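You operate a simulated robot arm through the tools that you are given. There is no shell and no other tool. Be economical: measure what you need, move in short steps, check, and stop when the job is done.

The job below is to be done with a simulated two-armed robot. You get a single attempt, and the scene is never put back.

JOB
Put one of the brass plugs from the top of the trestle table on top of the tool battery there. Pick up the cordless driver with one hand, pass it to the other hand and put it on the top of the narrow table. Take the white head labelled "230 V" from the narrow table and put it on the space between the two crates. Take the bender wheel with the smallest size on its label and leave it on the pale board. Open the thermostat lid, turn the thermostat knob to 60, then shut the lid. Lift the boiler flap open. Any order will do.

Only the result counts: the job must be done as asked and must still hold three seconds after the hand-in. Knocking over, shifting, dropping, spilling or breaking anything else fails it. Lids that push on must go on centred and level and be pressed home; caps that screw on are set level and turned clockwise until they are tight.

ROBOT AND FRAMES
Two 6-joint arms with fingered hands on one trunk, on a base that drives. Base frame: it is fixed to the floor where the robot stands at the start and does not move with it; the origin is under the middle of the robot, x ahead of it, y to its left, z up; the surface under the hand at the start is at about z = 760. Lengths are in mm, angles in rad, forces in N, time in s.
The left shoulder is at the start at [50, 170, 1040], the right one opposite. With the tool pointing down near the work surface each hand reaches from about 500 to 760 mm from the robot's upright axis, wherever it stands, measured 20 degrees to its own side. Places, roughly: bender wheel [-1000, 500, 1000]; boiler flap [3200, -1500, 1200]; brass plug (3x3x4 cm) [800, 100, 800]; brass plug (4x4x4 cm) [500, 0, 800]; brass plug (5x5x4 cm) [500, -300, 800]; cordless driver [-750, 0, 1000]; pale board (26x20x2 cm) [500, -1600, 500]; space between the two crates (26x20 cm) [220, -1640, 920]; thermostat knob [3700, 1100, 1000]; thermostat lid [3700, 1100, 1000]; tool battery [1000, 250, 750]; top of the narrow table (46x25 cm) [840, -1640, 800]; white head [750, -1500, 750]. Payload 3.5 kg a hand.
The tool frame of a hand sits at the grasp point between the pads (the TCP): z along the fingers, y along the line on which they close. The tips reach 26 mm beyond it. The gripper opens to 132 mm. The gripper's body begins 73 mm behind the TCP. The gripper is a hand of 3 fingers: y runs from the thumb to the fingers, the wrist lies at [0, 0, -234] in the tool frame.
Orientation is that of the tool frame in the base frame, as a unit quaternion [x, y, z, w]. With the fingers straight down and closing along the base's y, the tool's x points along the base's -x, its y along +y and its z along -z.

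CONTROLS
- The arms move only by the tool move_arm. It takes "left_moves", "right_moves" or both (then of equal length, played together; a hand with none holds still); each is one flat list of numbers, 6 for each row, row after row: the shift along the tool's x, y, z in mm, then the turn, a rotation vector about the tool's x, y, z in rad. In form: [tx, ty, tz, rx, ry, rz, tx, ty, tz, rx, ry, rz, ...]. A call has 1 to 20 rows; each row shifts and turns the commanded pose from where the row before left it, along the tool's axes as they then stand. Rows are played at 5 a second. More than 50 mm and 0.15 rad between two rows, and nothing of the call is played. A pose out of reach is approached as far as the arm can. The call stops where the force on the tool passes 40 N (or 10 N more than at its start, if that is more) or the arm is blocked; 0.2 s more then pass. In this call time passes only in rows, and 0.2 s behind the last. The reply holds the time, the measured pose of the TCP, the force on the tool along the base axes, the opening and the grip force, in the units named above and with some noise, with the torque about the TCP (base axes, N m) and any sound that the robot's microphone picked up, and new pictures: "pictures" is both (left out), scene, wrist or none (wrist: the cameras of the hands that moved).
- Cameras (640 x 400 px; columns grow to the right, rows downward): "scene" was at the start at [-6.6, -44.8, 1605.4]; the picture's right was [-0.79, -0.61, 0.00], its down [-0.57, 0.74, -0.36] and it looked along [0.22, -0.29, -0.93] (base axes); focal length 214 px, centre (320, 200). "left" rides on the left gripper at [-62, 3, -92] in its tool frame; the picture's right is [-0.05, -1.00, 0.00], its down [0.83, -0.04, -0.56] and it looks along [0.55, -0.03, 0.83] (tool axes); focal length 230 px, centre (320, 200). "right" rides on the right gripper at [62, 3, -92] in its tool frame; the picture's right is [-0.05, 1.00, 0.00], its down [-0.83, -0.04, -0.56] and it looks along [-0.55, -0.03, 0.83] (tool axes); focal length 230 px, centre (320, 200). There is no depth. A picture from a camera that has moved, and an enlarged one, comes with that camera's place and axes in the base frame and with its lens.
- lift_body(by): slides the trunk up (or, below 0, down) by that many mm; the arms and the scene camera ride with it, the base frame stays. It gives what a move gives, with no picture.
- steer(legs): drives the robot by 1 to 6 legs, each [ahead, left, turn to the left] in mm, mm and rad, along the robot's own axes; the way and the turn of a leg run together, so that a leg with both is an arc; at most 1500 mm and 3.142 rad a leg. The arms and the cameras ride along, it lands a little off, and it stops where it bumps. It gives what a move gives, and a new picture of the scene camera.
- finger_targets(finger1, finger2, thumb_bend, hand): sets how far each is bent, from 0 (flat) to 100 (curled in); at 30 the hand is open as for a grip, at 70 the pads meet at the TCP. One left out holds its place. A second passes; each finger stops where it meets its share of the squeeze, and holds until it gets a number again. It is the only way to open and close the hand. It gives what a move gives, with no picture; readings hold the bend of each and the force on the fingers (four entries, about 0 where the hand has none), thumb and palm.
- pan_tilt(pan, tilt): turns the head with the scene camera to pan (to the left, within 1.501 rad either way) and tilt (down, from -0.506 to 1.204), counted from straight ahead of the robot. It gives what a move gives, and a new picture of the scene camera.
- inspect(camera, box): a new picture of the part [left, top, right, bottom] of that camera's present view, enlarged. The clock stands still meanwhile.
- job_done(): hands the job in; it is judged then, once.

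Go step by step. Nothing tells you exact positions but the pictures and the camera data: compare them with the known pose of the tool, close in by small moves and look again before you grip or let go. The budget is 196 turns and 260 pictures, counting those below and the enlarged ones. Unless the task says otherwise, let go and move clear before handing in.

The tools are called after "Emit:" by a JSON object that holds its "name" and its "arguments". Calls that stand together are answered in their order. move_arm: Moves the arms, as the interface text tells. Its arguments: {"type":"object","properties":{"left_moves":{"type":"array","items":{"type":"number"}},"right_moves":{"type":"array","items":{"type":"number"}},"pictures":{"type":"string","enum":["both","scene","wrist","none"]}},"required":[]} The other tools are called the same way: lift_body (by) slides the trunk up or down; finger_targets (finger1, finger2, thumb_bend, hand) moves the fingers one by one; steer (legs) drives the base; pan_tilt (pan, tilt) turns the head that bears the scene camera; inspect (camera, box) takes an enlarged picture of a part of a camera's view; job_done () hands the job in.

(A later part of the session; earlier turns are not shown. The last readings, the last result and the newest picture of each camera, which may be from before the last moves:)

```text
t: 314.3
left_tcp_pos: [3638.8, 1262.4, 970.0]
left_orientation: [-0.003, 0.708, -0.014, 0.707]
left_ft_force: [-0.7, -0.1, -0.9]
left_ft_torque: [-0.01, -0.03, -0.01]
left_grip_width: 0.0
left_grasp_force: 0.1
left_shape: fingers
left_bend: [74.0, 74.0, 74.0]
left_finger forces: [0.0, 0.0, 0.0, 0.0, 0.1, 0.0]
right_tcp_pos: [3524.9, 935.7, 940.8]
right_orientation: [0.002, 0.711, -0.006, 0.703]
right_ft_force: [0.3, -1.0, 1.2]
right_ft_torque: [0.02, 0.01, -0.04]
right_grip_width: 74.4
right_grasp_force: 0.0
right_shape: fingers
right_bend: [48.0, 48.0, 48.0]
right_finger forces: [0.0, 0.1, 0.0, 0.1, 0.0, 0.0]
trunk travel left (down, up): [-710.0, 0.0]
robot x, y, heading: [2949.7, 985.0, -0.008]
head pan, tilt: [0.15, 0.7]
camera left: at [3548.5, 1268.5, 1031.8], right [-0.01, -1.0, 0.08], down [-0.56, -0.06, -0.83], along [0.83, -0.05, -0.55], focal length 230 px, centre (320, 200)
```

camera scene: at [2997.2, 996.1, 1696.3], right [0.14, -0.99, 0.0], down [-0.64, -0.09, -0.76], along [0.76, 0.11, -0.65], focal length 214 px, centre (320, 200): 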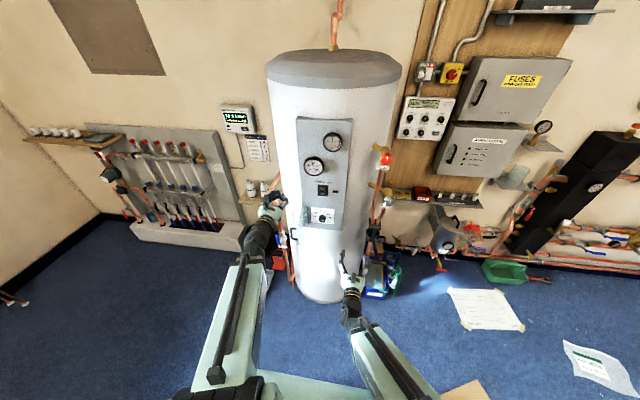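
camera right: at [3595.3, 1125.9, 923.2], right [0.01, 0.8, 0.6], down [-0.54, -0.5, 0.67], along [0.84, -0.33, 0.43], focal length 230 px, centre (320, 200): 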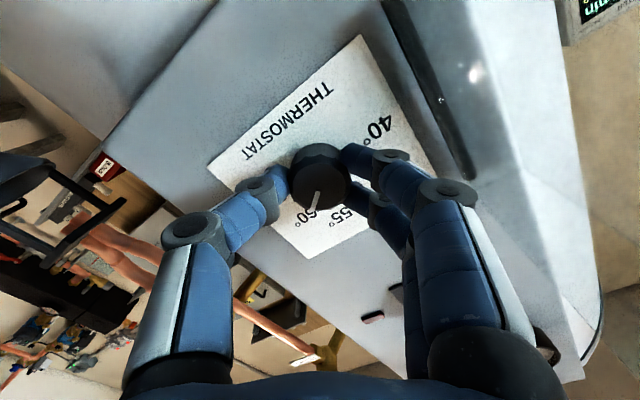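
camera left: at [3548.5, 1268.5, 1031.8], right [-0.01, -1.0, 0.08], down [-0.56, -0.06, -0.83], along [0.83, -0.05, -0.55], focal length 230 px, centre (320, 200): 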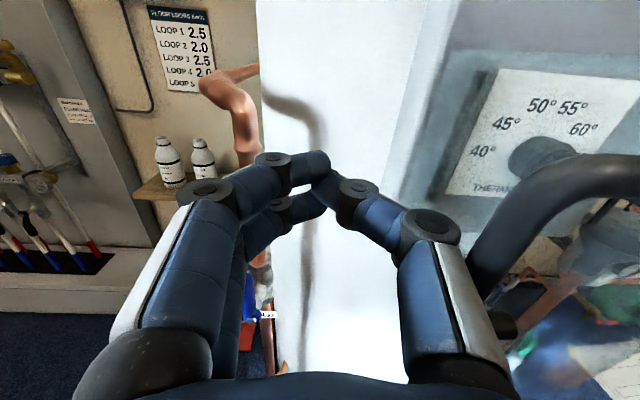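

The handle is just right of the left hand. I sweep right to swing the lid towards closing.

Emit:
{"name": "move_arm", "arguments": {"left_moves": [0, -25, 0, 0, 0, 0, 0, -25, 0, 0, 0, 0, 0, -25, -4, 0, 0, 0, 0, -25, -4, 0, 0, 0], "pictures": "wrist"}}

```text
t: 315.3
left_tcp_pos: [3630.7, 1194.5, 980.2]
left_orientation: [0.002, 0.709, -0.019, 0.705]
left_ft_force: [-0.6, -0.1, 0.0]
left_ft_torque: [-0.01, -0.01, -0.01]
left_grip_width: 0.0
left_grasp_force: 0.1
left_shape: fingers
left_bend: [74.0, 74.0, 74.0]
left_finger forces: [0.1, 0.0, 0.1, 0.0, 0.1, 0.1]
left hand out of reach, approached as far as the arm can: row 3, 4
right_tcp_pos: [3524.8, 935.1, 941.7]
right_orientation: [0.002, 0.711, -0.007, 0.703]
right_ft_force: [0.2, 0.1, -0.3]
right_ft_torque: [-0.01, -0.01, -0.03]
right_grip_width: 74.0
right_grasp_force: 0.1
right_shape: fingers
right_bend: [48.0, 48.0, 48.0]
right_finger forces: [0.0, 0.0, 0.0, 0.0, 0.0, 0.0]
trunk travel left (down, up): [-710.0, 0.0]
robot x, y, heading: [2949.7, 987.6, -0.005]
head pan, tilt: [0.15, 0.7]
camera left: at [3539.1, 1201.6, 1042.7], right [-0.03, -1.0, 0.08], down [-0.56, -0.05, -0.83], along [0.83, -0.07, -0.56], focal length 230 px, centre (320, 200)
```

left: 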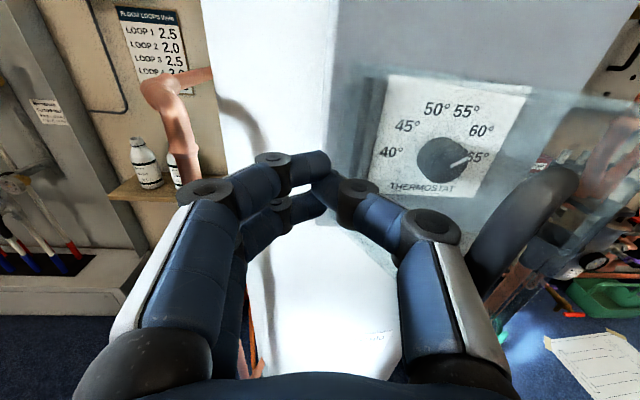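

The lid follows the hand. I strafe the robot right so the left hand keeps pushing it further round.

Emit:
{"name": "steer", "arguments": {"legs": [[0, -70, 0]]}}

Emit:
{"name": "inspect", "arguments": {"camera": "left", "box": [0, 0, 640, 400]}}

```text
t: 316.3
left_tcp_pos: [3630.5, 1120.5, 980.0]
left_orientation: [0.003, 0.709, -0.018, 0.705]
left_ft_force: [-0.7, -0.9, -0.5]
left_ft_torque: [0.02, 0.0, 0.04]
left_grip_width: 0.0
left_grasp_force: 0.0
left_shape: fingers
left_bend: [74.0, 74.0, 74.0]
left_finger forces: [0.0, 0.0, 0.0, 0.0, 0.1, 0.0]
right_tcp_pos: [3524.4, 861.6, 941.4]
right_orientation: [0.003, 0.712, -0.008, 0.702]
right_ft_force: [-0.3, 0.2, -0.3]
right_ft_torque: [0.0, -0.01, 0.02]
right_grip_width: 74.4
right_grasp_force: 0.0
right_shape: fingers
right_bend: [48.0, 48.0, 48.0]
right_finger forces: [0.0, 0.1, 0.1, 0.0, 0.0, 0.0]
trunk travel left (down, up): [-710.0, 0.0]
robot x, y, heading: [2948.8, 914.5, -0.007]
head pan, tilt: [0.15, 0.7]
camera scene: at [2992.8, 923.2, 1696.4], right [0.14, -0.99, 0.0], down [-0.64, -0.09, -0.77], along [0.76, 0.11, -0.64], focal length 214 px, centre (320, 200)
```

scene: 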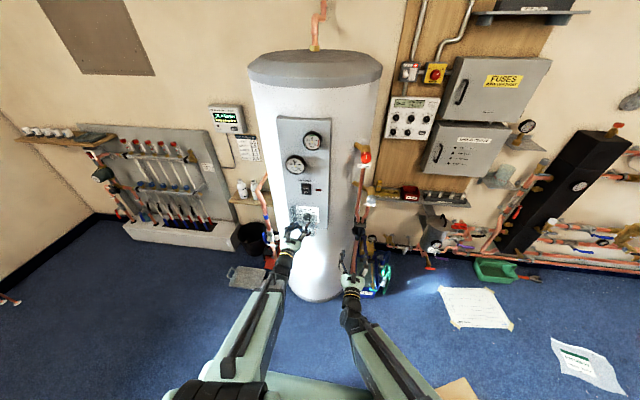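

```text
1.00 times, centred on (320, 200) of left (not enlarged: the box is as wide or as high as the picture)
camera zoom: at [3538.9, 1128.0, 1043.0], right [-0.03, -1.0, 0.07], down [-0.56, -0.04, -0.83], along [0.83, -0.07, -0.56], focal length 230 px, centre (320, 200)
```

zoom: 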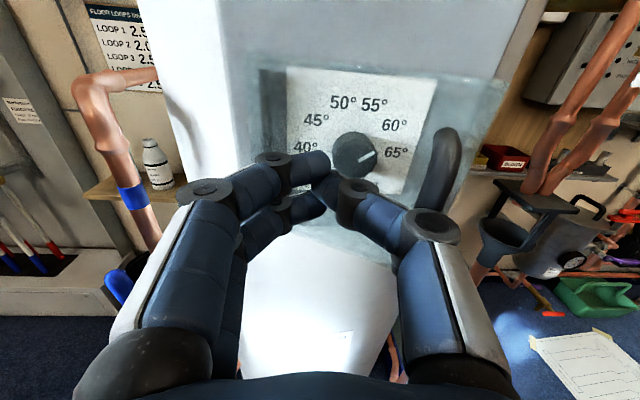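

The lid is nearly shut, about 15° open. I push it home with the left fingertips.

Emit:
{"name": "move_arm", "arguments": {"left_moves": [0, -5, 10, 0, 0, 0, 0, -5, 10, 0, 0, 0, 0, 0, 8, 0, 0, 0, 0, 0, 6, 0, 0, 0], "pictures": "wrist"}}

```text
t: 317.3
left_tcp_pos: [3662.6, 1117.8, 980.1]
left_orientation: [0.005, 0.71, -0.024, 0.704]
left_ft_force: [0.3, -0.6, 0.0]
left_ft_torque: [-0.03, -0.01, -0.03]
left_grip_width: 0.0
left_grasp_force: 0.1
left_shape: fingers
left_bend: [74.0, 74.0, 74.0]
left_finger forces: [0.1, 0.0, 0.1, 0.0, 0.0, 0.0]
left hand out of reach, approached as far as the arm can: row 2
right_tcp_pos: [3524.4, 862.2, 940.1]
right_orientation: [0.002, 0.711, -0.007, 0.703]
right_ft_force: [0.9, 0.7, 0.4]
right_ft_torque: [0.01, -0.03, -0.03]
right_grip_width: 74.1
right_grasp_force: 0.0
right_shape: fingers
right_bend: [48.0, 48.0, 48.0]
right_finger forces: [0.1, 0.1, 0.1, 0.0, 0.1, 0.0]
trunk travel left (down, up): [-710.0, 0.0]
robot x, y, heading: [2948.7, 913.6, -0.01]
head pan, tilt: [0.15, 0.7]
camera left: at [3572.2, 1124.9, 1043.5], right [-0.04, -1.0, 0.08], down [-0.56, -0.04, -0.83], along [0.83, -0.08, -0.56], focal length 230 px, centre (320, 200)
```

left: 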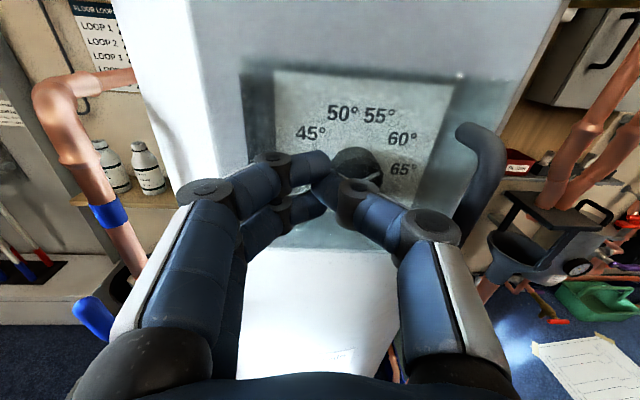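

Emit:
{"name": "inspect", "arguments": {"camera": "left", "box": [230, 50, 530, 260]}}

Emit:
{"name": "inspect", "arguments": {"camera": "right", "box": [0, 0, 640, 400]}}

```text
1.90 times, centred on (380, 155) of left
camera zoom: at [3572.2, 1124.9, 1043.5], right [-0.04, -1.0, 0.08], down [-0.56, -0.04, -0.83], along [0.83, -0.08, -0.56], focal length 438 px, centre (206, 286)
```

zoom: 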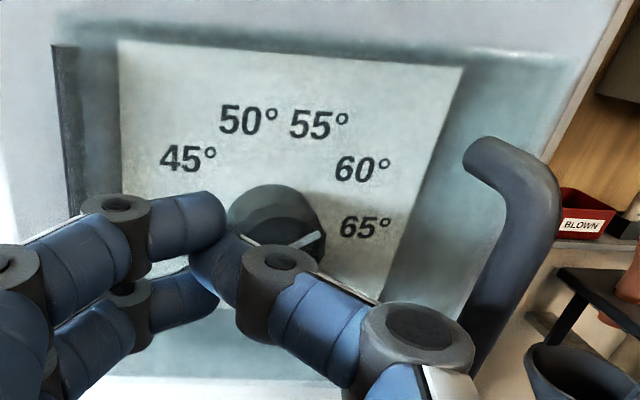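

```text
1.00 times, centred on (320, 200) of right (not enlarged: the box is as wide or as high as the picture)
camera zoom: at [3431.0, 866.4, 881.4], right [0.02, 1.0, 0.04], down [-0.55, -0.03, 0.84], along [0.84, -0.04, 0.54], focal length 230 px, centre (320, 200)
```

zoom: 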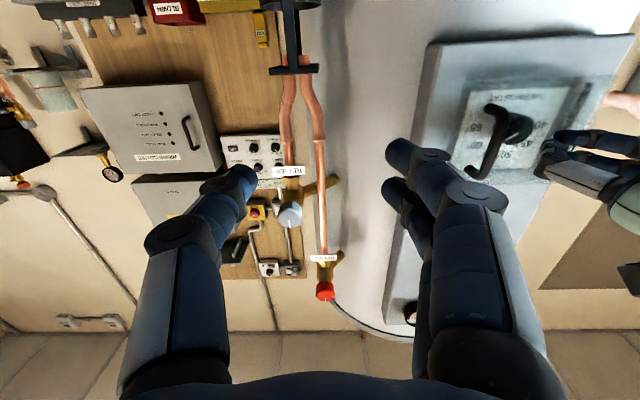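

The lid looks flush. To be sure it's home, I retract the left hand and press the handle with the right hand's closed fingers.

Emit:
{"name": "move_arm", "arguments": {"left_moves": [0, 0, -10, 0, 0, 0, 0, 30, -10, 0, 0, 0, 0, 40, 0, 0, 0, 0, 0, 40, 0, 0, 0, 0, 0, 40, 0, 0, 0, 0], "pictures": "none"}}

Emit:
{"name": "finger_targets", "arguments": {"hand": "right", "finger1": 76, "finger2": 76, "thumb_bend": 76}}

Emit:
{"name": "move_arm", "arguments": {"right_moves": [-6, 45, 5, 0, 0, 0, -7, 45, 10, 0, 0, 0, -7, 45, 15, 0, 0, 0, -7, 44, 15, 0, 0, 0], "pictures": "wrist"}}

```text
t: 318.5
left_tcp_pos: [3648.0, 1265.9, 977.1]
left_orientation: [0.003, 0.709, -0.02, 0.705]
left_ft_force: [0.4, 0.3, 0.0]
left_ft_torque: [0.0, 0.0, 0.01]
left_grip_width: 0.1
left_grasp_force: 0.0
left_shape: fingers
left_bend: [74.0, 74.0, 74.0]
left_finger forces: [0.0, 0.0, 0.0, 0.0, 0.0, 0.1]
right_tcp_pos: [3525.7, 863.2, 941.4]
right_orientation: [0.003, 0.711, -0.009, 0.703]
right_ft_force: [0.1, 0.0, -0.9]
right_ft_torque: [0.0, -0.01, 0.02]
right_grip_width: 74.1
right_grasp_force: 0.0
right_shape: fingers
right_bend: [48.0, 48.0, 48.0]
right_finger forces: [0.1, 0.1, 0.0, 0.0, 0.1, 0.1]
trunk travel left (down, up): [-710.0, 0.0]
robot x, y, heading: [2950.8, 915.4, -0.008]
head pan, tilt: [0.15, 0.7]
```

```text
t: 319.5
left_tcp_pos: [3646.6, 1263.9, 978.1]
left_orientation: [0.003, 0.709, -0.019, 0.705]
left_ft_force: [-1.0, -0.2, -1.1]
left_ft_torque: [0.03, 0.03, 0.0]
left_grip_width: 0.0
left_grasp_force: 0.0
left_shape: fingers
left_bend: [74.0, 74.0, 74.0]
left_finger forces: [0.1, 0.0, 0.1, 0.0, 0.1, 0.1]
right_tcp_pos: [3524.8, 863.2, 942.3]
right_orientation: [0.002, 0.711, -0.007, 0.703]
right_ft_force: [-0.4, 0.1, 0.5]
right_ft_torque: [0.0, 0.02, -0.01]
right_grip_width: 0.1
right_grasp_force: 0.0
right_shape: fingers
right_bend: [74.0, 74.0, 74.0]
right_finger forces: [0.0, 0.1, 0.0, 0.0, 0.0, 0.1]
trunk travel left (down, up): [-710.0, 0.0]
robot x, y, heading: [2950.4, 910.2, -0.01]
head pan, tilt: [0.15, 0.7]
```

```text
t: 320.5
left_tcp_pos: [3647.7, 1265.2, 977.4]
left_orientation: [0.002, 0.709, -0.019, 0.705]
left_ft_force: [-0.5, -0.1, 0.0]
left_ft_torque: [0.01, -0.01, 0.0]
left_grip_width: 0.0
left_grasp_force: 0.0
left_shape: fingers
left_bend: [74.0, 74.0, 74.0]
left_finger forces: [0.0, 0.0, 0.0, 0.1, 0.0, 0.0]
right_tcp_pos: [3570.7, 1044.0, 967.1]
right_orientation: [0.002, 0.712, -0.008, 0.703]
right_ft_force: [-1.0, 0.2, 0.5]
right_ft_torque: [-0.01, 0.03, 0.01]
right_grip_width: 0.0
right_grasp_force: 0.0
right_shape: fingers
right_bend: [74.0, 74.0, 74.0]
right_finger forces: [0.0, 0.1, 0.0, 0.0, 0.0, 0.0]
trunk travel left (down, up): [-710.0, 0.0]
robot x, y, heading: [2950.1, 914.3, -0.009]
head pan, tilt: [0.15, 0.7]
camera right: at [3477.6, 1047.5, 906.5], right [0.01, 1.0, 0.04], down [-0.55, -0.03, 0.84], along [0.84, -0.04, 0.54], focal length 230 px, centre (320, 200)
```

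right: 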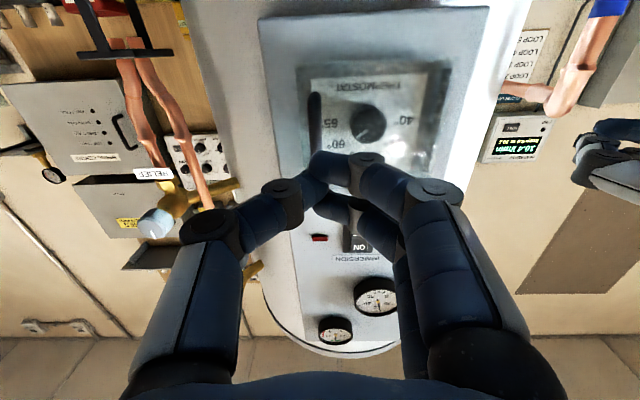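

Emit:
{"name": "move_arm", "arguments": {"right_moves": [0, 0, 25, 0, 0, 0, 0, 0, 20, 0, 0, 0, 0, 0, 6, 0, 0, 0, 0, 0, 5, 0, 0, 0, 0, 0, 5, 0, 0, 0], "pictures": "none"}}

```text
t: 321.7
left_tcp_pos: [3647.8, 1264.6, 978.6]
left_orientation: [0.003, 0.709, -0.019, 0.705]
left_ft_force: [0.1, -0.7, -0.7]
left_ft_torque: [0.01, 0.0, -0.04]
left_grip_width: 0.1
left_grasp_force: 0.0
left_shape: fingers
left_bend: [74.0, 74.0, 74.0]
left_finger forces: [0.0, 0.1, 0.1, 0.0, 0.0, 0.0]
right_tcp_pos: [3633.9, 1040.3, 966.0]
right_orientation: [0.002, 0.712, -0.007, 0.703]
right_ft_force: [0.2, -0.3, 0.2]
right_ft_torque: [0.01, -0.01, 0.0]
right_grip_width: 0.0
right_grasp_force: 0.0
right_shape: fingers
right_bend: [74.0, 74.0, 74.0]
right_finger forces: [0.0, 0.0, 0.0, 0.1, 0.1, 0.1]
trunk travel left (down, up): [-710.0, 0.0]
robot x, y, heading: [2949.8, 912.1, -0.012]
head pan, tilt: [0.15, 0.7]
```

Emit:
{"name": "move_arm", "arguments": {"right_moves": [0, 0, 5, 0, 0, 0, 0, 0, 5, 0, 0, 0, 0, 0, 4, 0, 0, 0, 0, 0, 4, 0, 0, 0], "pictures": "wrist"}}

```text
t: 322.5
left_tcp_pos: [3643.9, 1264.3, 979.6]
left_orientation: [0.005, 0.708, -0.02, 0.706]
left_ft_force: [-0.7, -0.6, 0.6]
left_ft_torque: [0.03, 0.01, 0.01]
left_grip_width: 0.0
left_grasp_force: 0.0
left_shape: fingers
left_bend: [74.0, 74.0, 74.0]
left_finger forces: [0.0, 0.0, 0.0, 0.0, 0.0, 0.0]
right_tcp_pos: [3641.3, 1038.5, 966.1]
right_orientation: [0.003, 0.711, -0.009, 0.703]
right_ft_force: [-28.6, -7.9, 4.3]
right_ft_torque: [0.02, -0.05, -0.25]
right_grip_width: 0.0
right_grasp_force: 14.0
right_shape: fingers
right_bend: [76.0, 76.0, 76.0]
right_finger forces: [0.0, 0.0, 0.0, 0.1, 27.1, 0.0]
trunk travel left (down, up): [-710.0, 0.0]
robot x, y, heading: [2947.8, 912.7, -0.009]
head pan, tilt: [0.15, 0.7]
stopped in row 3 (right hand): the force on the tool passed its limit at 44 N (the readings are from after the stop); the commanded pose is now the measured one
camera right: at [3547.0, 1043.0, 905.8], right [0.02, 1.0, 0.04], down [-0.55, -0.03, 0.84], along [0.84, -0.04, 0.54], focal length 230 px, centre (320, 200)
```

right: 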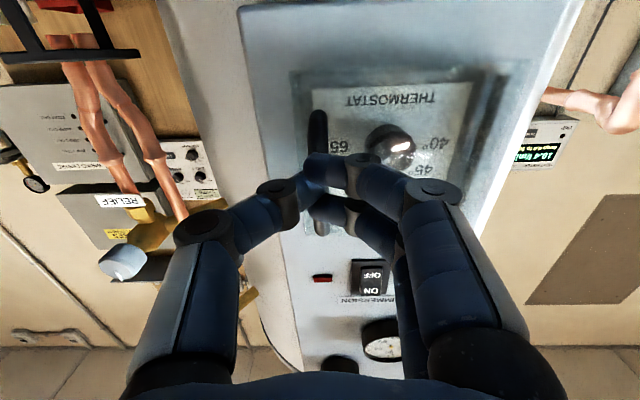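

The lid is firmly shut. Now I free the right hand, move clear, and head for the boiler, keeping off the solid clutter (level, pipe, case).

Emit:
{"name": "move_arm", "arguments": {"right_moves": [0, 0, -25, 0, 0, 0, 0, 0, -30, 0, 0, 0], "pictures": "none"}}

Emit:
{"name": "steer", "arguments": {"legs": [[0, -340, 0], [0, 0, -1.565]]}}

Emit:
{"name": "pan_tilt", "arguments": {"pan": 0.1, "tilt": 0.6}}

```text
t: 323.1
left_tcp_pos: [3646.7, 1265.0, 977.6]
left_orientation: [0.003, 0.709, -0.02, 0.705]
left_ft_force: [-0.9, -0.7, -0.2]
left_ft_torque: [-0.01, -0.03, -0.02]
left_grip_width: 0.0
left_grasp_force: 0.0
left_shape: fingers
left_bend: [74.0, 74.0, 74.0]
left_finger forces: [0.0, 0.0, 0.0, 0.0, 0.0, 0.0]
right_tcp_pos: [3589.1, 1041.1, 965.9]
right_orientation: [0.002, 0.712, -0.008, 0.702]
right_ft_force: [-0.9, 0.4, -0.2]
right_ft_torque: [0.0, -0.02, -0.02]
right_grip_width: 0.0
right_grasp_force: 0.2
right_shape: fingers
right_bend: [75.0, 75.0, 74.0]
right_finger forces: [0.0, 0.0, 0.0, 0.1, 0.1, 0.0]
trunk travel left (down, up): [-710.0, 0.0]
robot x, y, heading: [2948.6, 911.8, -0.011]
head pan, tilt: [0.15, 0.7]
```

```text
t: 329.1
left_tcp_pos: [3309.7, -118.6, 977.5]
left_orientation: [-0.5, -0.503, 0.509, -0.489]
left_ft_force: [0.0, -0.2, 0.0]
left_ft_torque: [-0.01, 0.04, 0.03]
left_grip_width: 45.4
left_grasp_force: 0.1
left_shape: fingers
left_bend: [72.0, 72.0, 76.0]
left_finger forces: [0.0, 0.0, 0.0, 0.1, 0.0, 0.0]
right_tcp_pos: [3085.5, -64.9, 964.8]
right_orientation: [0.501, 0.507, -0.497, 0.495]
right_ft_force: [0.3, 0.6, -0.2]
right_ft_torque: [0.01, -0.07, -0.04]
right_grip_width: 0.1
right_grasp_force: 0.0
right_shape: fingers
right_bend: [75.0, 75.0, 74.0]
right_finger forces: [0.0, 0.0, 0.0, 0.0, 0.0, 0.0]
trunk travel left (down, up): [-710.0, 0.0]
robot x, y, heading: [2945.7, 571.4, -1.562]
head pan, tilt: [0.15, 0.7]
camera scene: at [2958.7, 528.2, 1696.4], right [-0.99, -0.16, 0.0], down [-0.1, 0.64, -0.76], along [0.12, -0.76, -0.64], focal length 214 px, centre (320, 200)
```

scene: 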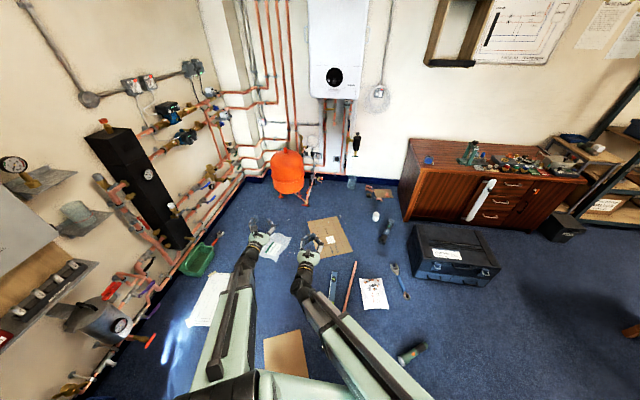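

```text
t: 329.8
left_tcp_pos: [3309.1, -118.4, 978.5]
left_orientation: [-0.499, -0.503, 0.508, -0.489]
left_ft_force: [-0.5, 0.6, -0.6]
left_ft_torque: [-0.01, 0.0, -0.01]
left_grip_width: 45.3
left_grasp_force: 0.1
left_shape: fingers
left_bend: [72.0, 72.0, 76.0]
left_finger forces: [0.1, 0.0, 0.0, 0.0, 0.0, 0.0]
right_tcp_pos: [3086.4, -64.4, 964.8]
right_orientation: [0.5, 0.507, -0.497, 0.496]
right_ft_force: [0.2, -0.5, -0.4]
right_ft_torque: [-0.01, -0.01, -0.02]
right_grip_width: 0.1
right_grasp_force: 0.1
right_shape: fingers
right_bend: [75.0, 75.0, 74.0]
right_finger forces: [0.1, 0.2, 0.0, 0.0, 0.1, 0.0]
trunk travel left (down, up): [-710.0, 0.0]
robot x, y, heading: [2946.2, 575.2, -1.559]
head pan, tilt: [0.099, 0.6]
camera scene: at [2954.9, 524.3, 1705.0], right [-0.99, -0.11, 0.0], down [-0.06, 0.56, -0.82], along [0.09, -0.82, -0.57], focal length 214 px, centre (320, 200)
```

scene: 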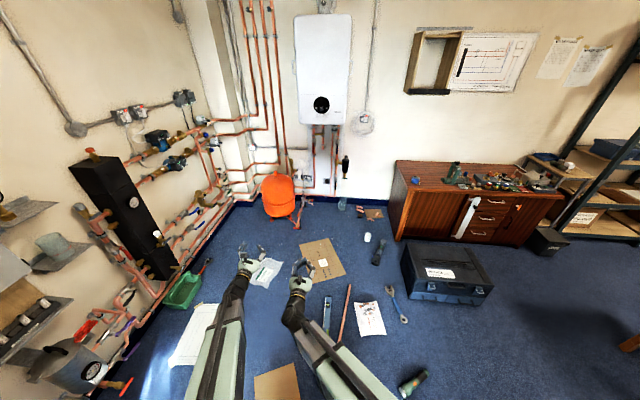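

I pick the lane at x ≈ 3280, between the level and the plastic, and drive down it to within arm's reach of the boiler.

Emit:
{"name": "steer", "arguments": {"legs": [[0, 0, -0.01], [0, 334, 0], [1110, 0, 0]]}}

Emit:
{"name": "pan_tilt", "arguments": {"pan": -0.15, "tilt": 0.25}}

```text
t: 337.4
left_tcp_pos: [3628.5, -1202.2, 977.7]
left_orientation: [-0.501, -0.501, 0.51, -0.487]
left_ft_force: [-0.1, -1.0, 0.0]
left_ft_torque: [-0.01, 0.0, 0.01]
left_grip_width: 45.1
left_grasp_force: 0.1
left_shape: fingers
left_bend: [72.0, 72.0, 76.0]
left_finger forces: [0.0, 0.0, 0.1, 0.0, 0.0, 0.0]
right_tcp_pos: [3405.8, -1147.5, 964.7]
right_orientation: [0.502, 0.506, -0.498, 0.494]
right_ft_force: [0.4, 0.6, -0.2]
right_ft_torque: [-0.04, 0.04, -0.04]
right_grip_width: 0.1
right_grasp_force: 0.1
right_shape: fingers
right_bend: [75.0, 75.0, 74.0]
right_finger forces: [0.0, 0.0, 0.0, 0.0, 0.1, 0.1]
trunk travel left (down, up): [-710.0, 0.0]
robot x, y, heading: [3269.7, -512.7, -1.564]
head pan, tilt: [0.099, 0.6]
camera scene: at [3278.2, -559.1, 1705.0], right [-0.99, -0.1, 0.0], down [-0.06, 0.56, -0.82], along [0.09, -0.82, -0.57], focal length 214 px, centre (320, 200)
```

scene: 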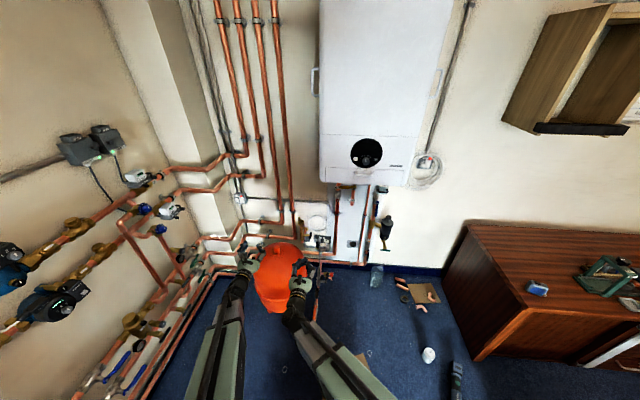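

```text
t: 338.2
left_tcp_pos: [3629.5, -1202.2, 977.7]
left_orientation: [-0.5, -0.502, 0.51, -0.488]
left_ft_force: [0.0, -0.2, -0.3]
left_ft_torque: [0.0, -0.04, 0.01]
left_grip_width: 45.3
left_grasp_force: 0.0
left_shape: fingers
left_bend: [72.0, 72.0, 76.0]
left_finger forces: [0.1, 0.0, 0.1, 0.1, 0.0, 0.1]
right_tcp_pos: [3406.8, -1149.1, 964.3]
right_orientation: [0.503, 0.505, -0.499, 0.493]
right_ft_force: [-0.2, -0.4, 0.4]
right_ft_torque: [0.01, 0.01, -0.02]
right_grip_width: 0.0
right_grasp_force: 0.0
right_shape: fingers
right_bend: [75.0, 75.0, 74.0]
right_finger forces: [0.1, 0.0, 0.0, 0.0, 0.1, 0.1]
trunk travel left (down, up): [-710.0, 0.0]
robot x, y, heading: [3270.0, -508.4, -1.565]
head pan, tilt: [-0.15, 0.25]
camera scene: at [3255.5, -563.1, 1737.1], right [-0.99, 0.14, 0.0], down [0.04, 0.25, -0.97], along [-0.14, -0.96, -0.25], focal length 214 px, centre (320, 200)
```

scene: 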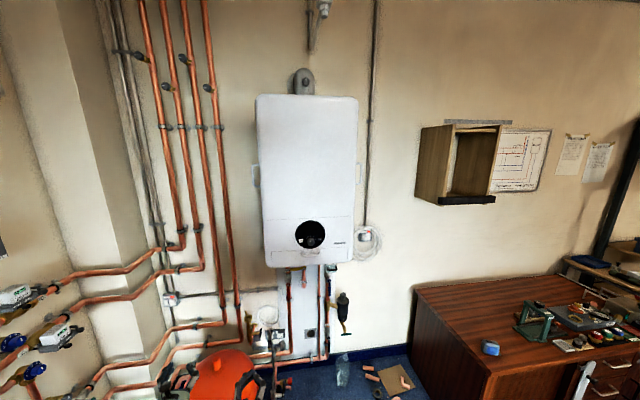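

Emit:
{"name": "inspect", "arguments": {"camera": "scene", "box": [250, 205, 370, 285]}}

```text
5.00 times, centred on (310, 245) of scene
camera zoom: at [3255.5, -563.1, 1737.1], right [-0.99, 0.14, 0.0], down [0.04, 0.25, -0.97], along [-0.14, -0.96, -0.25], focal length 1072 px, centre (370, -25)
```

zoom: 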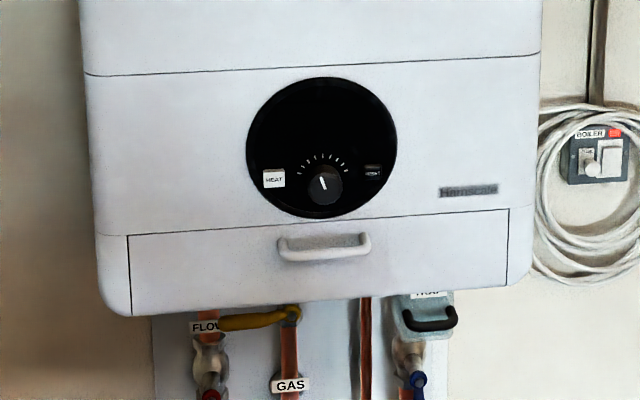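

The flap is at the boiler's foot with a white horizontal handle near [3163,-1515,1218]. I bring the right hand up in line with it and roll it 90° so the fingers close above and below the bar.

Emit:
{"name": "finger_targets", "arguments": {"hand": "right", "finger1": 46, "finger2": 46, "thumb_bend": 46}}

Emit:
{"name": "move_arm", "arguments": {"right_moves": [-32, -30.5, 8, 0, 0, 0, -32, -30.5, 8, 0, 0, 0, -32, -30.5, 8, 0, 0, 0, -32, -30.5, 8, 0, 0, 0, -32, -30.5, 8, 0, 0, 0, -32, -30.5, 8, 0, 0, 0, -32, -30.5, 8, 0, 0, 0, -32, -30.5, 8, 0, 0, 0, 0, 0, 0, 0, 0, -0.143, 0, 0, 0, 0, 0, -0.143, 0, 0, 0, 0, 0, -0.143, 0, 0, 0, 0, 0, -0.143, 0, 0, 0, 0, 0, -0.143, 0, 0, 0, 0, 0, -0.143, 0, 0, 0, 0, 0, -0.143, 0, 0, 0, 0, 0, -0.143, 0, 0, 0, 0, 0, -0.143, 0, 0, 0, 0, 0, -0.143, 0, 0, 0, 0, 0, -0.143], "pictures": "wrist"}}

```text
t: 339.2
left_tcp_pos: [3629.6, -1202.9, 978.0]
left_orientation: [-0.5, -0.502, 0.51, -0.488]
left_ft_force: [0.4, -0.7, -0.1]
left_ft_torque: [-0.01, -0.02, 0.0]
left_grip_width: 45.3
left_grasp_force: 0.0
left_shape: fingers
left_bend: [72.0, 72.0, 76.0]
left_finger forces: [0.0, 0.0, 0.0, 0.1, 0.1, 0.1]
right_tcp_pos: [3407.4, -1147.0, 964.0]
right_orientation: [0.502, 0.506, -0.498, 0.494]
right_ft_force: [0.1, -0.4, -0.7]
right_ft_torque: [0.02, -0.01, 0.01]
right_grip_width: 80.7
right_grasp_force: 0.0
right_shape: fingers
right_bend: [46.0, 46.0, 46.0]
right_finger forces: [0.1, 0.0, 0.0, 0.0, 0.1, 0.1]
trunk travel left (down, up): [-710.0, 0.0]
robot x, y, heading: [3269.6, -509.2, -1.564]
head pan, tilt: [-0.15, 0.25]
```

```text
t: 343.2
left_tcp_pos: [3631.0, -1202.9, 979.1]
left_orientation: [-0.5, -0.502, 0.51, -0.488]
left_ft_force: [0.1, -0.3, 0.6]
left_ft_torque: [0.01, 0.03, 0.01]
left_grip_width: 45.3
left_grasp_force: 0.1
left_shape: fingers
left_bend: [72.0, 72.0, 76.0]
left_finger forces: [0.0, 0.0, 0.0, 0.1, 0.1, 0.1]
right_tcp_pos: [3163.5, -1215.9, 1221.3]
right_orientation: [-0.004, 0.712, -0.702, -0.004]
right_ft_force: [0.5, 0.1, 0.2]
right_ft_torque: [0.0, 0.03, -0.04]
right_grip_width: 80.8
right_grasp_force: 0.0
right_shape: fingers
right_bend: [46.0, 46.0, 46.0]
right_finger forces: [0.1, 0.0, 0.1, 0.0, 0.0, 0.0]
trunk travel left (down, up): [-710.0, 0.0]
robot x, y, heading: [3266.9, -511.7, -1.561]
head pan, tilt: [-0.15, 0.25]
camera right: at [3102.4, -1124.0, 1221.8], right [0.04, 0.01, -1.0], down [0.83, 0.55, 0.04], along [0.55, -0.83, 0.01], focal length 230 px, centre (320, 200)
```

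right: 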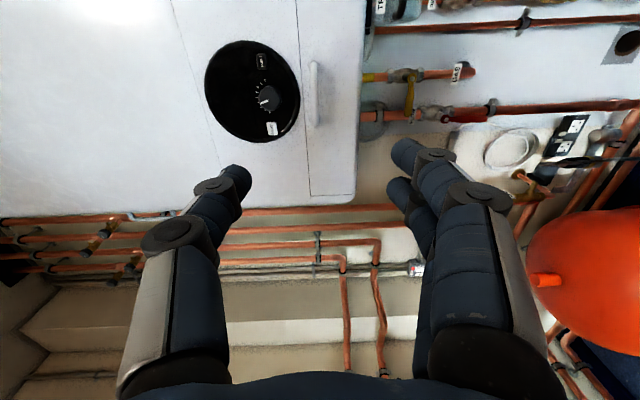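

Emit:
{"name": "move_arm", "arguments": {"right_moves": [0, -9, 40, 0, 0, 0, 0, 0, 45, 0, 0, 0, 0, 0, 45, 0, 0, 0, 0, 0, 45, 0, 0, 0, 0, 0, 45, 0, 0, 0, 0, 0, 20, 0, 0, 0], "pictures": "wrist"}}

```text
t: 344.6
left_tcp_pos: [3629.8, -1203.2, 978.1]
left_orientation: [-0.5, -0.503, 0.51, -0.487]
left_ft_force: [0.5, 0.0, 0.2]
left_ft_torque: [-0.03, 0.02, 0.01]
left_grip_width: 45.3
left_grasp_force: 0.0
left_shape: fingers
left_bend: [72.0, 72.0, 76.0]
left_finger forces: [0.0, 0.0, 0.0, 0.1, 0.0, 0.0]
right_tcp_pos: [3161.8, -1450.7, 1229.0]
right_orientation: [-0.003, 0.713, -0.701, -0.004]
right_ft_force: [0.8, 18.3, -2.4]
right_ft_torque: [-0.99, -0.01, 0.01]
right_grip_width: 82.2
right_grasp_force: 9.4
right_shape: fingers
right_bend: [46.0, 46.0, 46.0]
right_finger forces: [0.0, 0.1, 0.0, 0.0, 18.4, 0.0]
trunk travel left (down, up): [-710.0, 0.0]
robot x, y, heading: [3269.7, -510.0, -1.564]
head pan, tilt: [-0.15, 0.25]
stopped in row 6 (right hand): the force on the tool passed its limit at 59 N (the readings are from after the stop); the commanded pose is now the measured one
camera right: at [3098.5, -1358.3, 1227.1], right [0.04, 0.02, -1.0], down [0.83, 0.55, 0.04], along [0.55, -0.83, 0.01], focal length 230 px, centre (320, 200)
```

right: 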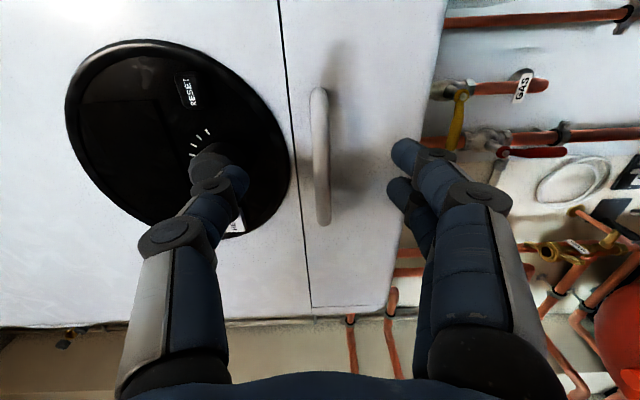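

The thumb touched the boiler's dial, so I back off, narrow the grip, and re-approach the bar.

Emit:
{"name": "move_arm", "arguments": {"right_moves": [0, 0, -30, 0, 0, 0], "pictures": "none"}}

Emit:
{"name": "finger_targets", "arguments": {"hand": "right", "finger1": 59, "finger2": 59, "thumb_bend": 59}}

Emit:
{"name": "move_arm", "arguments": {"right_moves": [6, 1, 20, 0, 0, 0, 0, 0, 10, 0, 0, 0], "pictures": "wrist"}}

```text
t: 345.0
left_tcp_pos: [3629.1, -1203.5, 978.3]
left_orientation: [-0.5, -0.502, 0.509, -0.488]
left_ft_force: [-0.1, 0.8, -0.5]
left_ft_torque: [0.01, 0.0, 0.01]
left_grip_width: 45.3
left_grasp_force: 0.1
left_shape: fingers
left_bend: [72.0, 72.0, 76.0]
left_finger forces: [0.1, 0.1, 0.0, 0.2, 0.0, 0.0]
right_tcp_pos: [3162.0, -1421.1, 1230.2]
right_orientation: [-0.005, 0.712, -0.702, -0.003]
right_ft_force: [-0.4, -0.4, 0.6]
right_ft_torque: [0.01, 0.01, -0.01]
right_grip_width: 81.2
right_grasp_force: 0.0
right_shape: fingers
right_bend: [46.0, 46.0, 46.0]
right_finger forces: [0.0, 0.1, 0.0, 0.0, 0.1, 0.0]
trunk travel left (down, up): [-710.0, 0.0]
robot x, y, heading: [3271.3, -515.9, -1.567]
head pan, tilt: [-0.15, 0.25]
```

```text
t: 346.0
left_tcp_pos: [3630.3, -1202.3, 977.4]
left_orientation: [-0.5, -0.502, 0.509, -0.488]
left_ft_force: [0.4, 0.1, -0.4]
left_ft_torque: [-0.02, -0.03, 0.01]
left_grip_width: 45.3
left_grasp_force: 0.1
left_shape: fingers
left_bend: [72.0, 72.0, 76.0]
left_finger forces: [0.0, 0.1, 0.0, 0.0, 0.0, 0.1]
right_tcp_pos: [3161.8, -1421.2, 1229.8]
right_orientation: [-0.003, 0.713, -0.701, -0.003]
right_ft_force: [-0.4, 0.3, 0.1]
right_ft_torque: [-0.03, 0.02, 0.02]
right_grip_width: 38.9
right_grasp_force: 0.0
right_shape: fingers
right_bend: [59.0, 59.0, 59.0]
right_finger forces: [0.0, 0.0, 0.1, 0.0, 0.0, 0.1]
trunk travel left (down, up): [-710.0, 0.0]
robot x, y, heading: [3269.4, -509.2, -1.562]
head pan, tilt: [-0.15, 0.25]
```

```text
t: 346.6
left_tcp_pos: [3629.7, -1202.7, 976.7]
left_orientation: [-0.5, -0.503, 0.509, -0.488]
left_ft_force: [-0.4, 0.1, 0.4]
left_ft_torque: [-0.04, -0.03, 0.01]
left_grip_width: 45.4
left_grasp_force: 0.1
left_shape: fingers
left_bend: [72.0, 72.0, 76.0]
left_finger forces: [0.0, 0.1, 0.0, 0.0, 0.0, 0.0]
right_tcp_pos: [3154.1, -1451.7, 1227.6]
right_orientation: [-0.003, 0.713, -0.702, -0.003]
right_ft_force: [-0.4, -0.2, 0.1]
right_ft_torque: [0.03, 0.0, 0.01]
right_grip_width: 38.8
right_grasp_force: 0.1
right_shape: fingers
right_bend: [59.0, 59.0, 59.0]
right_finger forces: [0.0, 0.0, 0.1, 0.0, 0.1, 0.0]
trunk travel left (down, up): [-710.0, 0.0]
robot x, y, heading: [3267.7, -513.2, -1.566]
head pan, tilt: [-0.15, 0.25]
camera right: at [3092.7, -1360.1, 1226.7], right [0.04, 0.02, -1.0], down [0.83, 0.55, 0.04], along [0.55, -0.83, 0.01], focal length 230 px, centre (320, 200)
```

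right: 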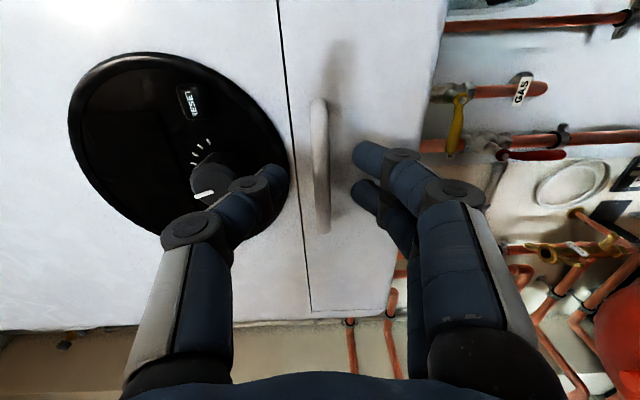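

Emit:
{"name": "finger_targets", "arguments": {"hand": "right", "thumb_bend": 63}}

Emit:
{"name": "move_arm", "arguments": {"right_moves": [0, 2, 10, 0, 0, 0, 0, 0, 8, 0, 0, 0], "pictures": "none"}}

Emit:
{"name": "finger_targets", "arguments": {"hand": "right", "finger1": 76, "finger2": 76, "thumb_bend": 76}}

Emit:
{"name": "inspect", "arguments": {"camera": "right", "box": [160, 60, 480, 260]}}

```text
t: 347.6
left_tcp_pos: [3629.6, -1202.5, 977.4]
left_orientation: [-0.501, -0.501, 0.51, -0.487]
left_ft_force: [0.1, 0.1, -0.2]
left_ft_torque: [-0.01, 0.02, 0.0]
left_grip_width: 45.1
left_grasp_force: 0.1
left_shape: fingers
left_bend: [72.0, 72.0, 76.0]
left_finger forces: [0.1, 0.1, 0.0, 0.0, 0.0, 0.0]
right_tcp_pos: [3154.9, -1451.8, 1227.2]
right_orientation: [-0.003, 0.713, -0.701, -0.003]
right_ft_force: [-0.6, 0.5, -0.2]
right_ft_torque: [-0.01, -0.01, -0.01]
right_grip_width: 32.4
right_grasp_force: 0.0
right_shape: fingers
right_bend: [59.0, 59.0, 63.0]
right_finger forces: [0.1, 0.0, 0.0, 0.0, 0.0, 0.1]
trunk travel left (down, up): [-710.0, 0.0]
robot x, y, heading: [3271.2, -510.2, -1.562]
head pan, tilt: [-0.15, 0.25]
```

```text
t: 348.2
left_tcp_pos: [3629.6, -1201.6, 979.3]
left_orientation: [-0.5, -0.502, 0.51, -0.488]
left_ft_force: [0.7, 0.2, -0.1]
left_ft_torque: [0.01, 0.01, -0.02]
left_grip_width: 45.5
left_grasp_force: 0.0
left_shape: fingers
left_bend: [72.0, 72.0, 76.0]
left_finger forces: [0.0, 0.1, 0.0, 0.0, 0.0, 0.0]
right_tcp_pos: [3156.2, -1469.9, 1226.2]
right_orientation: [-0.004, 0.713, -0.701, -0.003]
right_ft_force: [-0.3, 0.5, 0.1]
right_ft_torque: [0.0, 0.01, -0.03]
right_grip_width: 32.5
right_grasp_force: 0.1
right_shape: fingers
right_bend: [59.0, 59.0, 63.0]
right_finger forces: [0.1, 0.1, 0.0, 0.0, 0.0, 0.1]
trunk travel left (down, up): [-710.0, 0.0]
robot x, y, heading: [3268.8, -506.8, -1.565]
head pan, tilt: [-0.15, 0.25]
```

```text
t: 349.2
left_tcp_pos: [3628.7, -1203.9, 978.4]
left_orientation: [-0.501, -0.502, 0.509, -0.487]
left_ft_force: [0.1, -0.3, -0.1]
left_ft_torque: [0.01, -0.02, 0.01]
left_grip_width: 45.3
left_grasp_force: 0.2
left_shape: fingers
left_bend: [72.0, 72.0, 76.0]
left_finger forces: [0.0, 0.1, 0.0, 0.1, 0.0, 0.0]
right_tcp_pos: [3155.9, -1471.2, 1223.4]
right_orientation: [-0.003, 0.713, -0.701, -0.004]
right_ft_force: [-0.1, -3.9, -6.0]
right_ft_torque: [0.01, 0.03, 0.01]
right_grip_width: 0.0
right_grasp_force: 5.0
right_shape: fingers
right_bend: [74.0, 74.0, 74.0]
right_finger forces: [5.0, 5.1, 0.0, 0.0, 0.0, 0.0]
trunk travel left (down, up): [-710.0, 0.0]
robot x, y, heading: [3272.7, -504.3, -1.568]
head pan, tilt: [-0.15, 0.25]
```

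```text
2.00 times, centred on (320, 160) of right
camera zoom: at [3093.5, -1378.9, 1222.8], right [0.04, 0.02, -1.0], down [0.83, 0.55, 0.05], along [0.55, -0.83, 0.01], focal length 460 px, centre (320, 280)
```

zoom: 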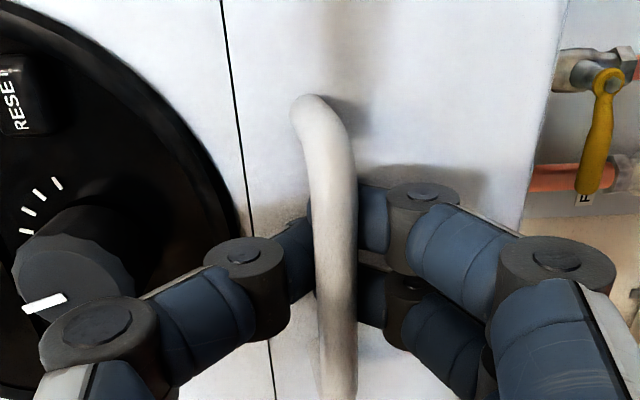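

The fingertips have closed behind the bar again, hooking it. I pull out gently to feel which way the flap turns.

Emit:
{"name": "move_arm", "arguments": {"right_moves": [0, 0, -8, 0, 0, 0, 0, 0, -8, 0, 0, 0, 0, 0, -8, 0, 0, 0], "pictures": "wrist"}}

```text
t: 350.0
left_tcp_pos: [3630.1, -1206.2, 975.3]
left_orientation: [-0.501, -0.503, 0.509, -0.486]
left_ft_force: [0.7, -0.3, 0.0]
left_ft_torque: [-0.02, 0.0, 0.01]
left_grip_width: 45.7
left_grasp_force: 0.1
left_shape: fingers
left_bend: [72.0, 72.0, 76.0]
left_finger forces: [0.1, 0.0, 0.0, 0.0, 0.0, 0.0]
right_tcp_pos: [3154.6, -1448.3, 1220.0]
right_orientation: [-0.003, 0.714, -0.7, -0.002]
right_ft_force: [1.8, -21.4, -17.9]
right_ft_torque: [-0.22, -0.04, 0.02]
right_grip_width: 7.0
right_grasp_force: 13.6
right_shape: fingers
right_bend: [66.0, 66.0, 76.0]
right_finger forces: [14.1, 13.8, 0.0, 0.0, 0.0, 0.0]
trunk travel left (down, up): [-710.0, 0.0]
robot x, y, heading: [3266.7, -506.9, -1.564]
head pan, tilt: [-0.15, 0.25]
camera right: at [3093.3, -1357.6, 1220.0], right [0.04, 0.02, -1.0], down [0.83, 0.55, 0.05], along [0.55, -0.83, 0.01], focal length 230 px, centre (320, 200)
```

right: 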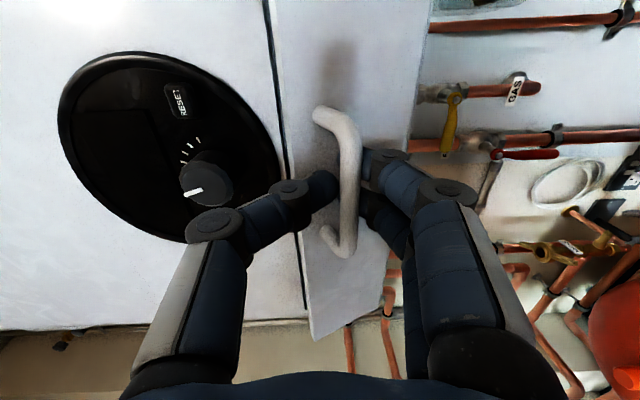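

It is a drop-down flap: the top comes out and down. I follow the arc outward and down.

Emit:
{"name": "move_arm", "arguments": {"right_moves": [0, 6, -10, 0, 0, 0, 0, 7, -10, 0, 0, 0, 0, 11, -8, 0, 0, 0, 0, 12, -7, 0, 0, 0], "pictures": "wrist"}}

```text
t: 350.5
left_tcp_pos: [3630.3, -1206.7, 974.8]
left_orientation: [-0.502, -0.502, 0.508, -0.487]
left_ft_force: [-0.3, 0.4, 0.3]
left_ft_torque: [0.01, 0.0, 0.01]
left_grip_width: 45.1
left_grasp_force: 0.1
left_shape: fingers
left_bend: [72.0, 72.0, 76.0]
left_finger forces: [0.1, 0.0, 0.0, 0.0, 0.0, 0.0]
right_tcp_pos: [3155.0, -1441.7, 1210.9]
right_orientation: [-0.004, 0.716, -0.698, -0.003]
right_ft_force: [1.7, -30.8, -17.8]
right_ft_torque: [-0.4, -0.05, 0.01]
right_grip_width: 8.1
right_grasp_force: 16.3
right_shape: fingers
right_bend: [64.0, 64.0, 76.0]
right_finger forces: [16.7, 16.4, 0.0, 0.1, 0.0, 0.1]
trunk travel left (down, up): [-710.0, 0.0]
robot x, y, heading: [3272.3, -514.7, -1.564]
head pan, tilt: [-0.15, 0.25]
stopped in row 2 (right hand): the force on the tool passed its limit at 42 N (the readings are from after the stop); the commanded pose is now the measured one
camera right: at [3093.1, -1350.0, 1210.9], right [0.04, 0.02, -1.0], down [0.83, 0.55, 0.05], along [0.56, -0.83, 0.0], focal length 230 px, centre (320, 200)
```

right: 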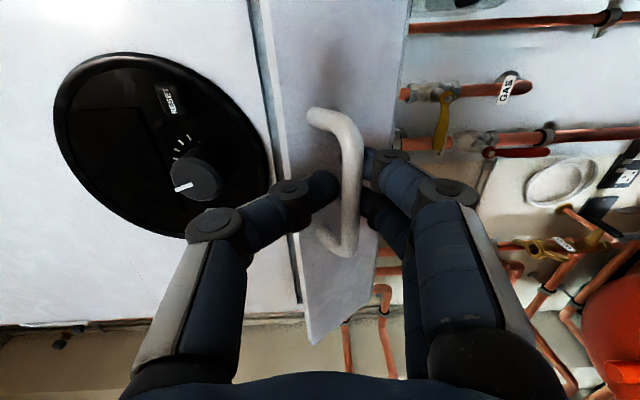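

Emit:
{"name": "move_arm", "arguments": {"right_moves": [0, 8, 0, 0, 0, 0, 0, 9, -3, 0, 0, 0, 0, 9, -4, 0, 0, 0, 0, 9, -4, 0, 0, 0, 0, 9, -3, 0, 0, 0], "pictures": "wrist"}}

```text
t: 351.7
left_tcp_pos: [3629.5, -1200.8, 978.3]
left_orientation: [-0.499, -0.502, 0.51, -0.488]
left_ft_force: [-0.6, 0.3, 0.3]
left_ft_torque: [0.01, 0.0, 0.02]
left_grip_width: 45.4
left_grasp_force: 0.0
left_shape: fingers
left_bend: [72.0, 72.0, 76.0]
left_finger forces: [0.0, 0.1, 0.0, 0.0, 0.1, 0.1]
right_tcp_pos: [3154.3, -1416.4, 1176.5]
right_orientation: [-0.003, 0.712, -0.702, -0.003]
right_ft_force: [1.4, 5.6, 0.8]
right_ft_torque: [0.02, -0.02, -0.01]
right_grip_width: 2.2
right_grasp_force: 6.6
right_shape: fingers
right_bend: [72.0, 72.0, 74.0]
right_finger forces: [3.3, 3.0, 0.0, 0.0, 7.3, 0.0]
trunk travel left (down, up): [-710.0, 0.0]
robot x, y, heading: [3270.0, -505.3, -1.565]
head pan, tilt: [-0.15, 0.25]
camera right: at [3092.0, -1325.5, 1175.6], right [0.04, 0.01, -1.0], down [0.83, 0.55, 0.04], along [0.55, -0.83, 0.01], focal length 230 px, centre (320, 200)
```

right: 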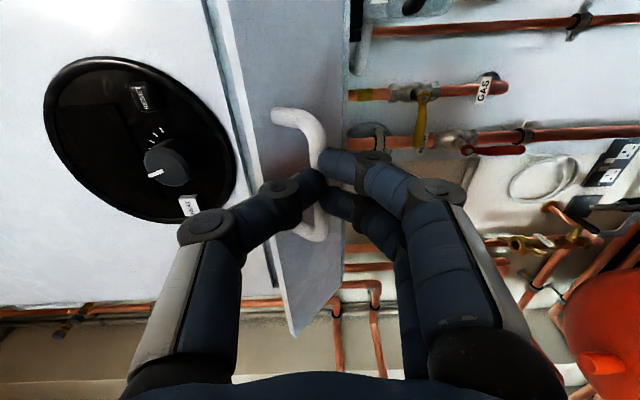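

Emit:
{"name": "inspect", "arguments": {"camera": "right", "box": [200, 60, 400, 350]}}

Emit:
{"name": "inspect", "arguments": {"camera": "scene", "box": [240, 200, 380, 300]}}

```text
1.38 times, centred on (300, 205) of right
camera zoom: at [3092.0, -1325.5, 1175.6], right [0.04, 0.01, -1.0], down [0.83, 0.55, 0.04], along [0.55, -0.83, 0.01], focal length 317 px, centre (348, 193)
```

zoom: 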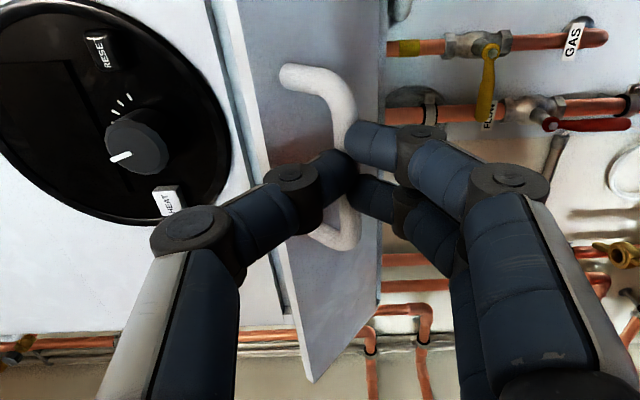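

```text
4.00 times, centred on (310, 250) of scene
camera zoom: at [3255.3, -560.5, 1737.4], right [-0.99, 0.15, 0.0], down [0.04, 0.24, -0.97], along [-0.14, -0.96, -0.25], focal length 858 px, centre (360, 0)
```

zoom: 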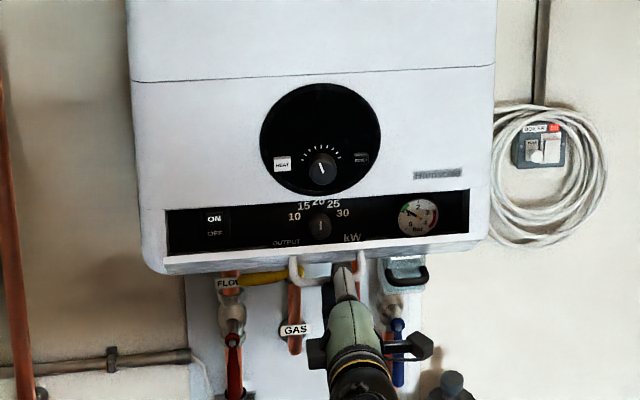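

The inner control panel is showing; the flap is about 60–65° down. I keep drawing the bar straight down.

Emit:
{"name": "move_arm", "arguments": {"right_moves": [0, 10, 0, 0, 0, 0, 0, 10, 0, 0, 0, 0, 0, 10, 0, 0, 0, 0, 0, 10, 0, 0, 0, 0], "pictures": "none"}}

Emit:
{"name": "inspect", "arguments": {"camera": "scene", "box": [240, 200, 380, 300]}}

```text
t: 352.7
left_tcp_pos: [3630.0, -1203.4, 977.5]
left_orientation: [-0.5, -0.502, 0.51, -0.488]
left_ft_force: [-0.1, 0.6, 0.0]
left_ft_torque: [0.0, 0.05, 0.05]
left_grip_width: 45.2
left_grasp_force: 0.1
left_shape: fingers
left_bend: [72.0, 72.0, 76.0]
left_finger forces: [0.0, 0.0, 0.1, 0.1, 0.0, 0.0]
right_tcp_pos: [3154.3, -1419.0, 1133.1]
right_orientation: [-0.003, 0.713, -0.701, -0.003]
right_ft_force: [-2.3, 6.7, -2.6]
right_ft_torque: [0.09, -0.02, -0.04]
right_grip_width: 2.8
right_grasp_force: 7.7
right_shape: fingers
right_bend: [71.0, 71.0, 75.0]
right_finger forces: [4.0, 3.7, 0.0, 0.0, 8.2, 0.0]
trunk travel left (down, up): [-710.0, 0.0]
robot x, y, heading: [3268.4, -509.5, -1.569]
head pan, tilt: [-0.15, 0.25]
```

```text
4.00 times, centred on (310, 250) of scene
camera zoom: at [3255.0, -563.4, 1737.2], right [-0.99, 0.14, 0.0], down [0.04, 0.24, -0.97], along [-0.14, -0.96, -0.25], focal length 858 px, centre (360, 0)
```

zoom: 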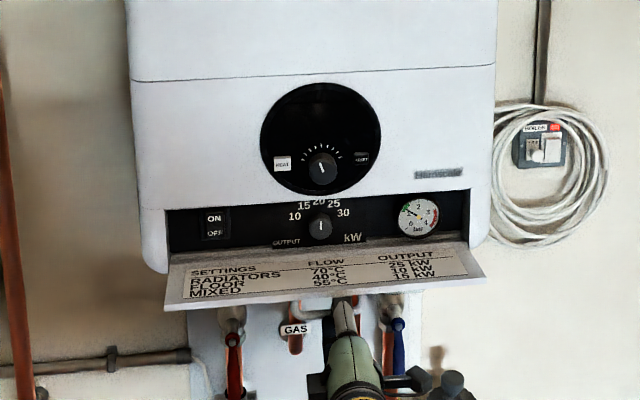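

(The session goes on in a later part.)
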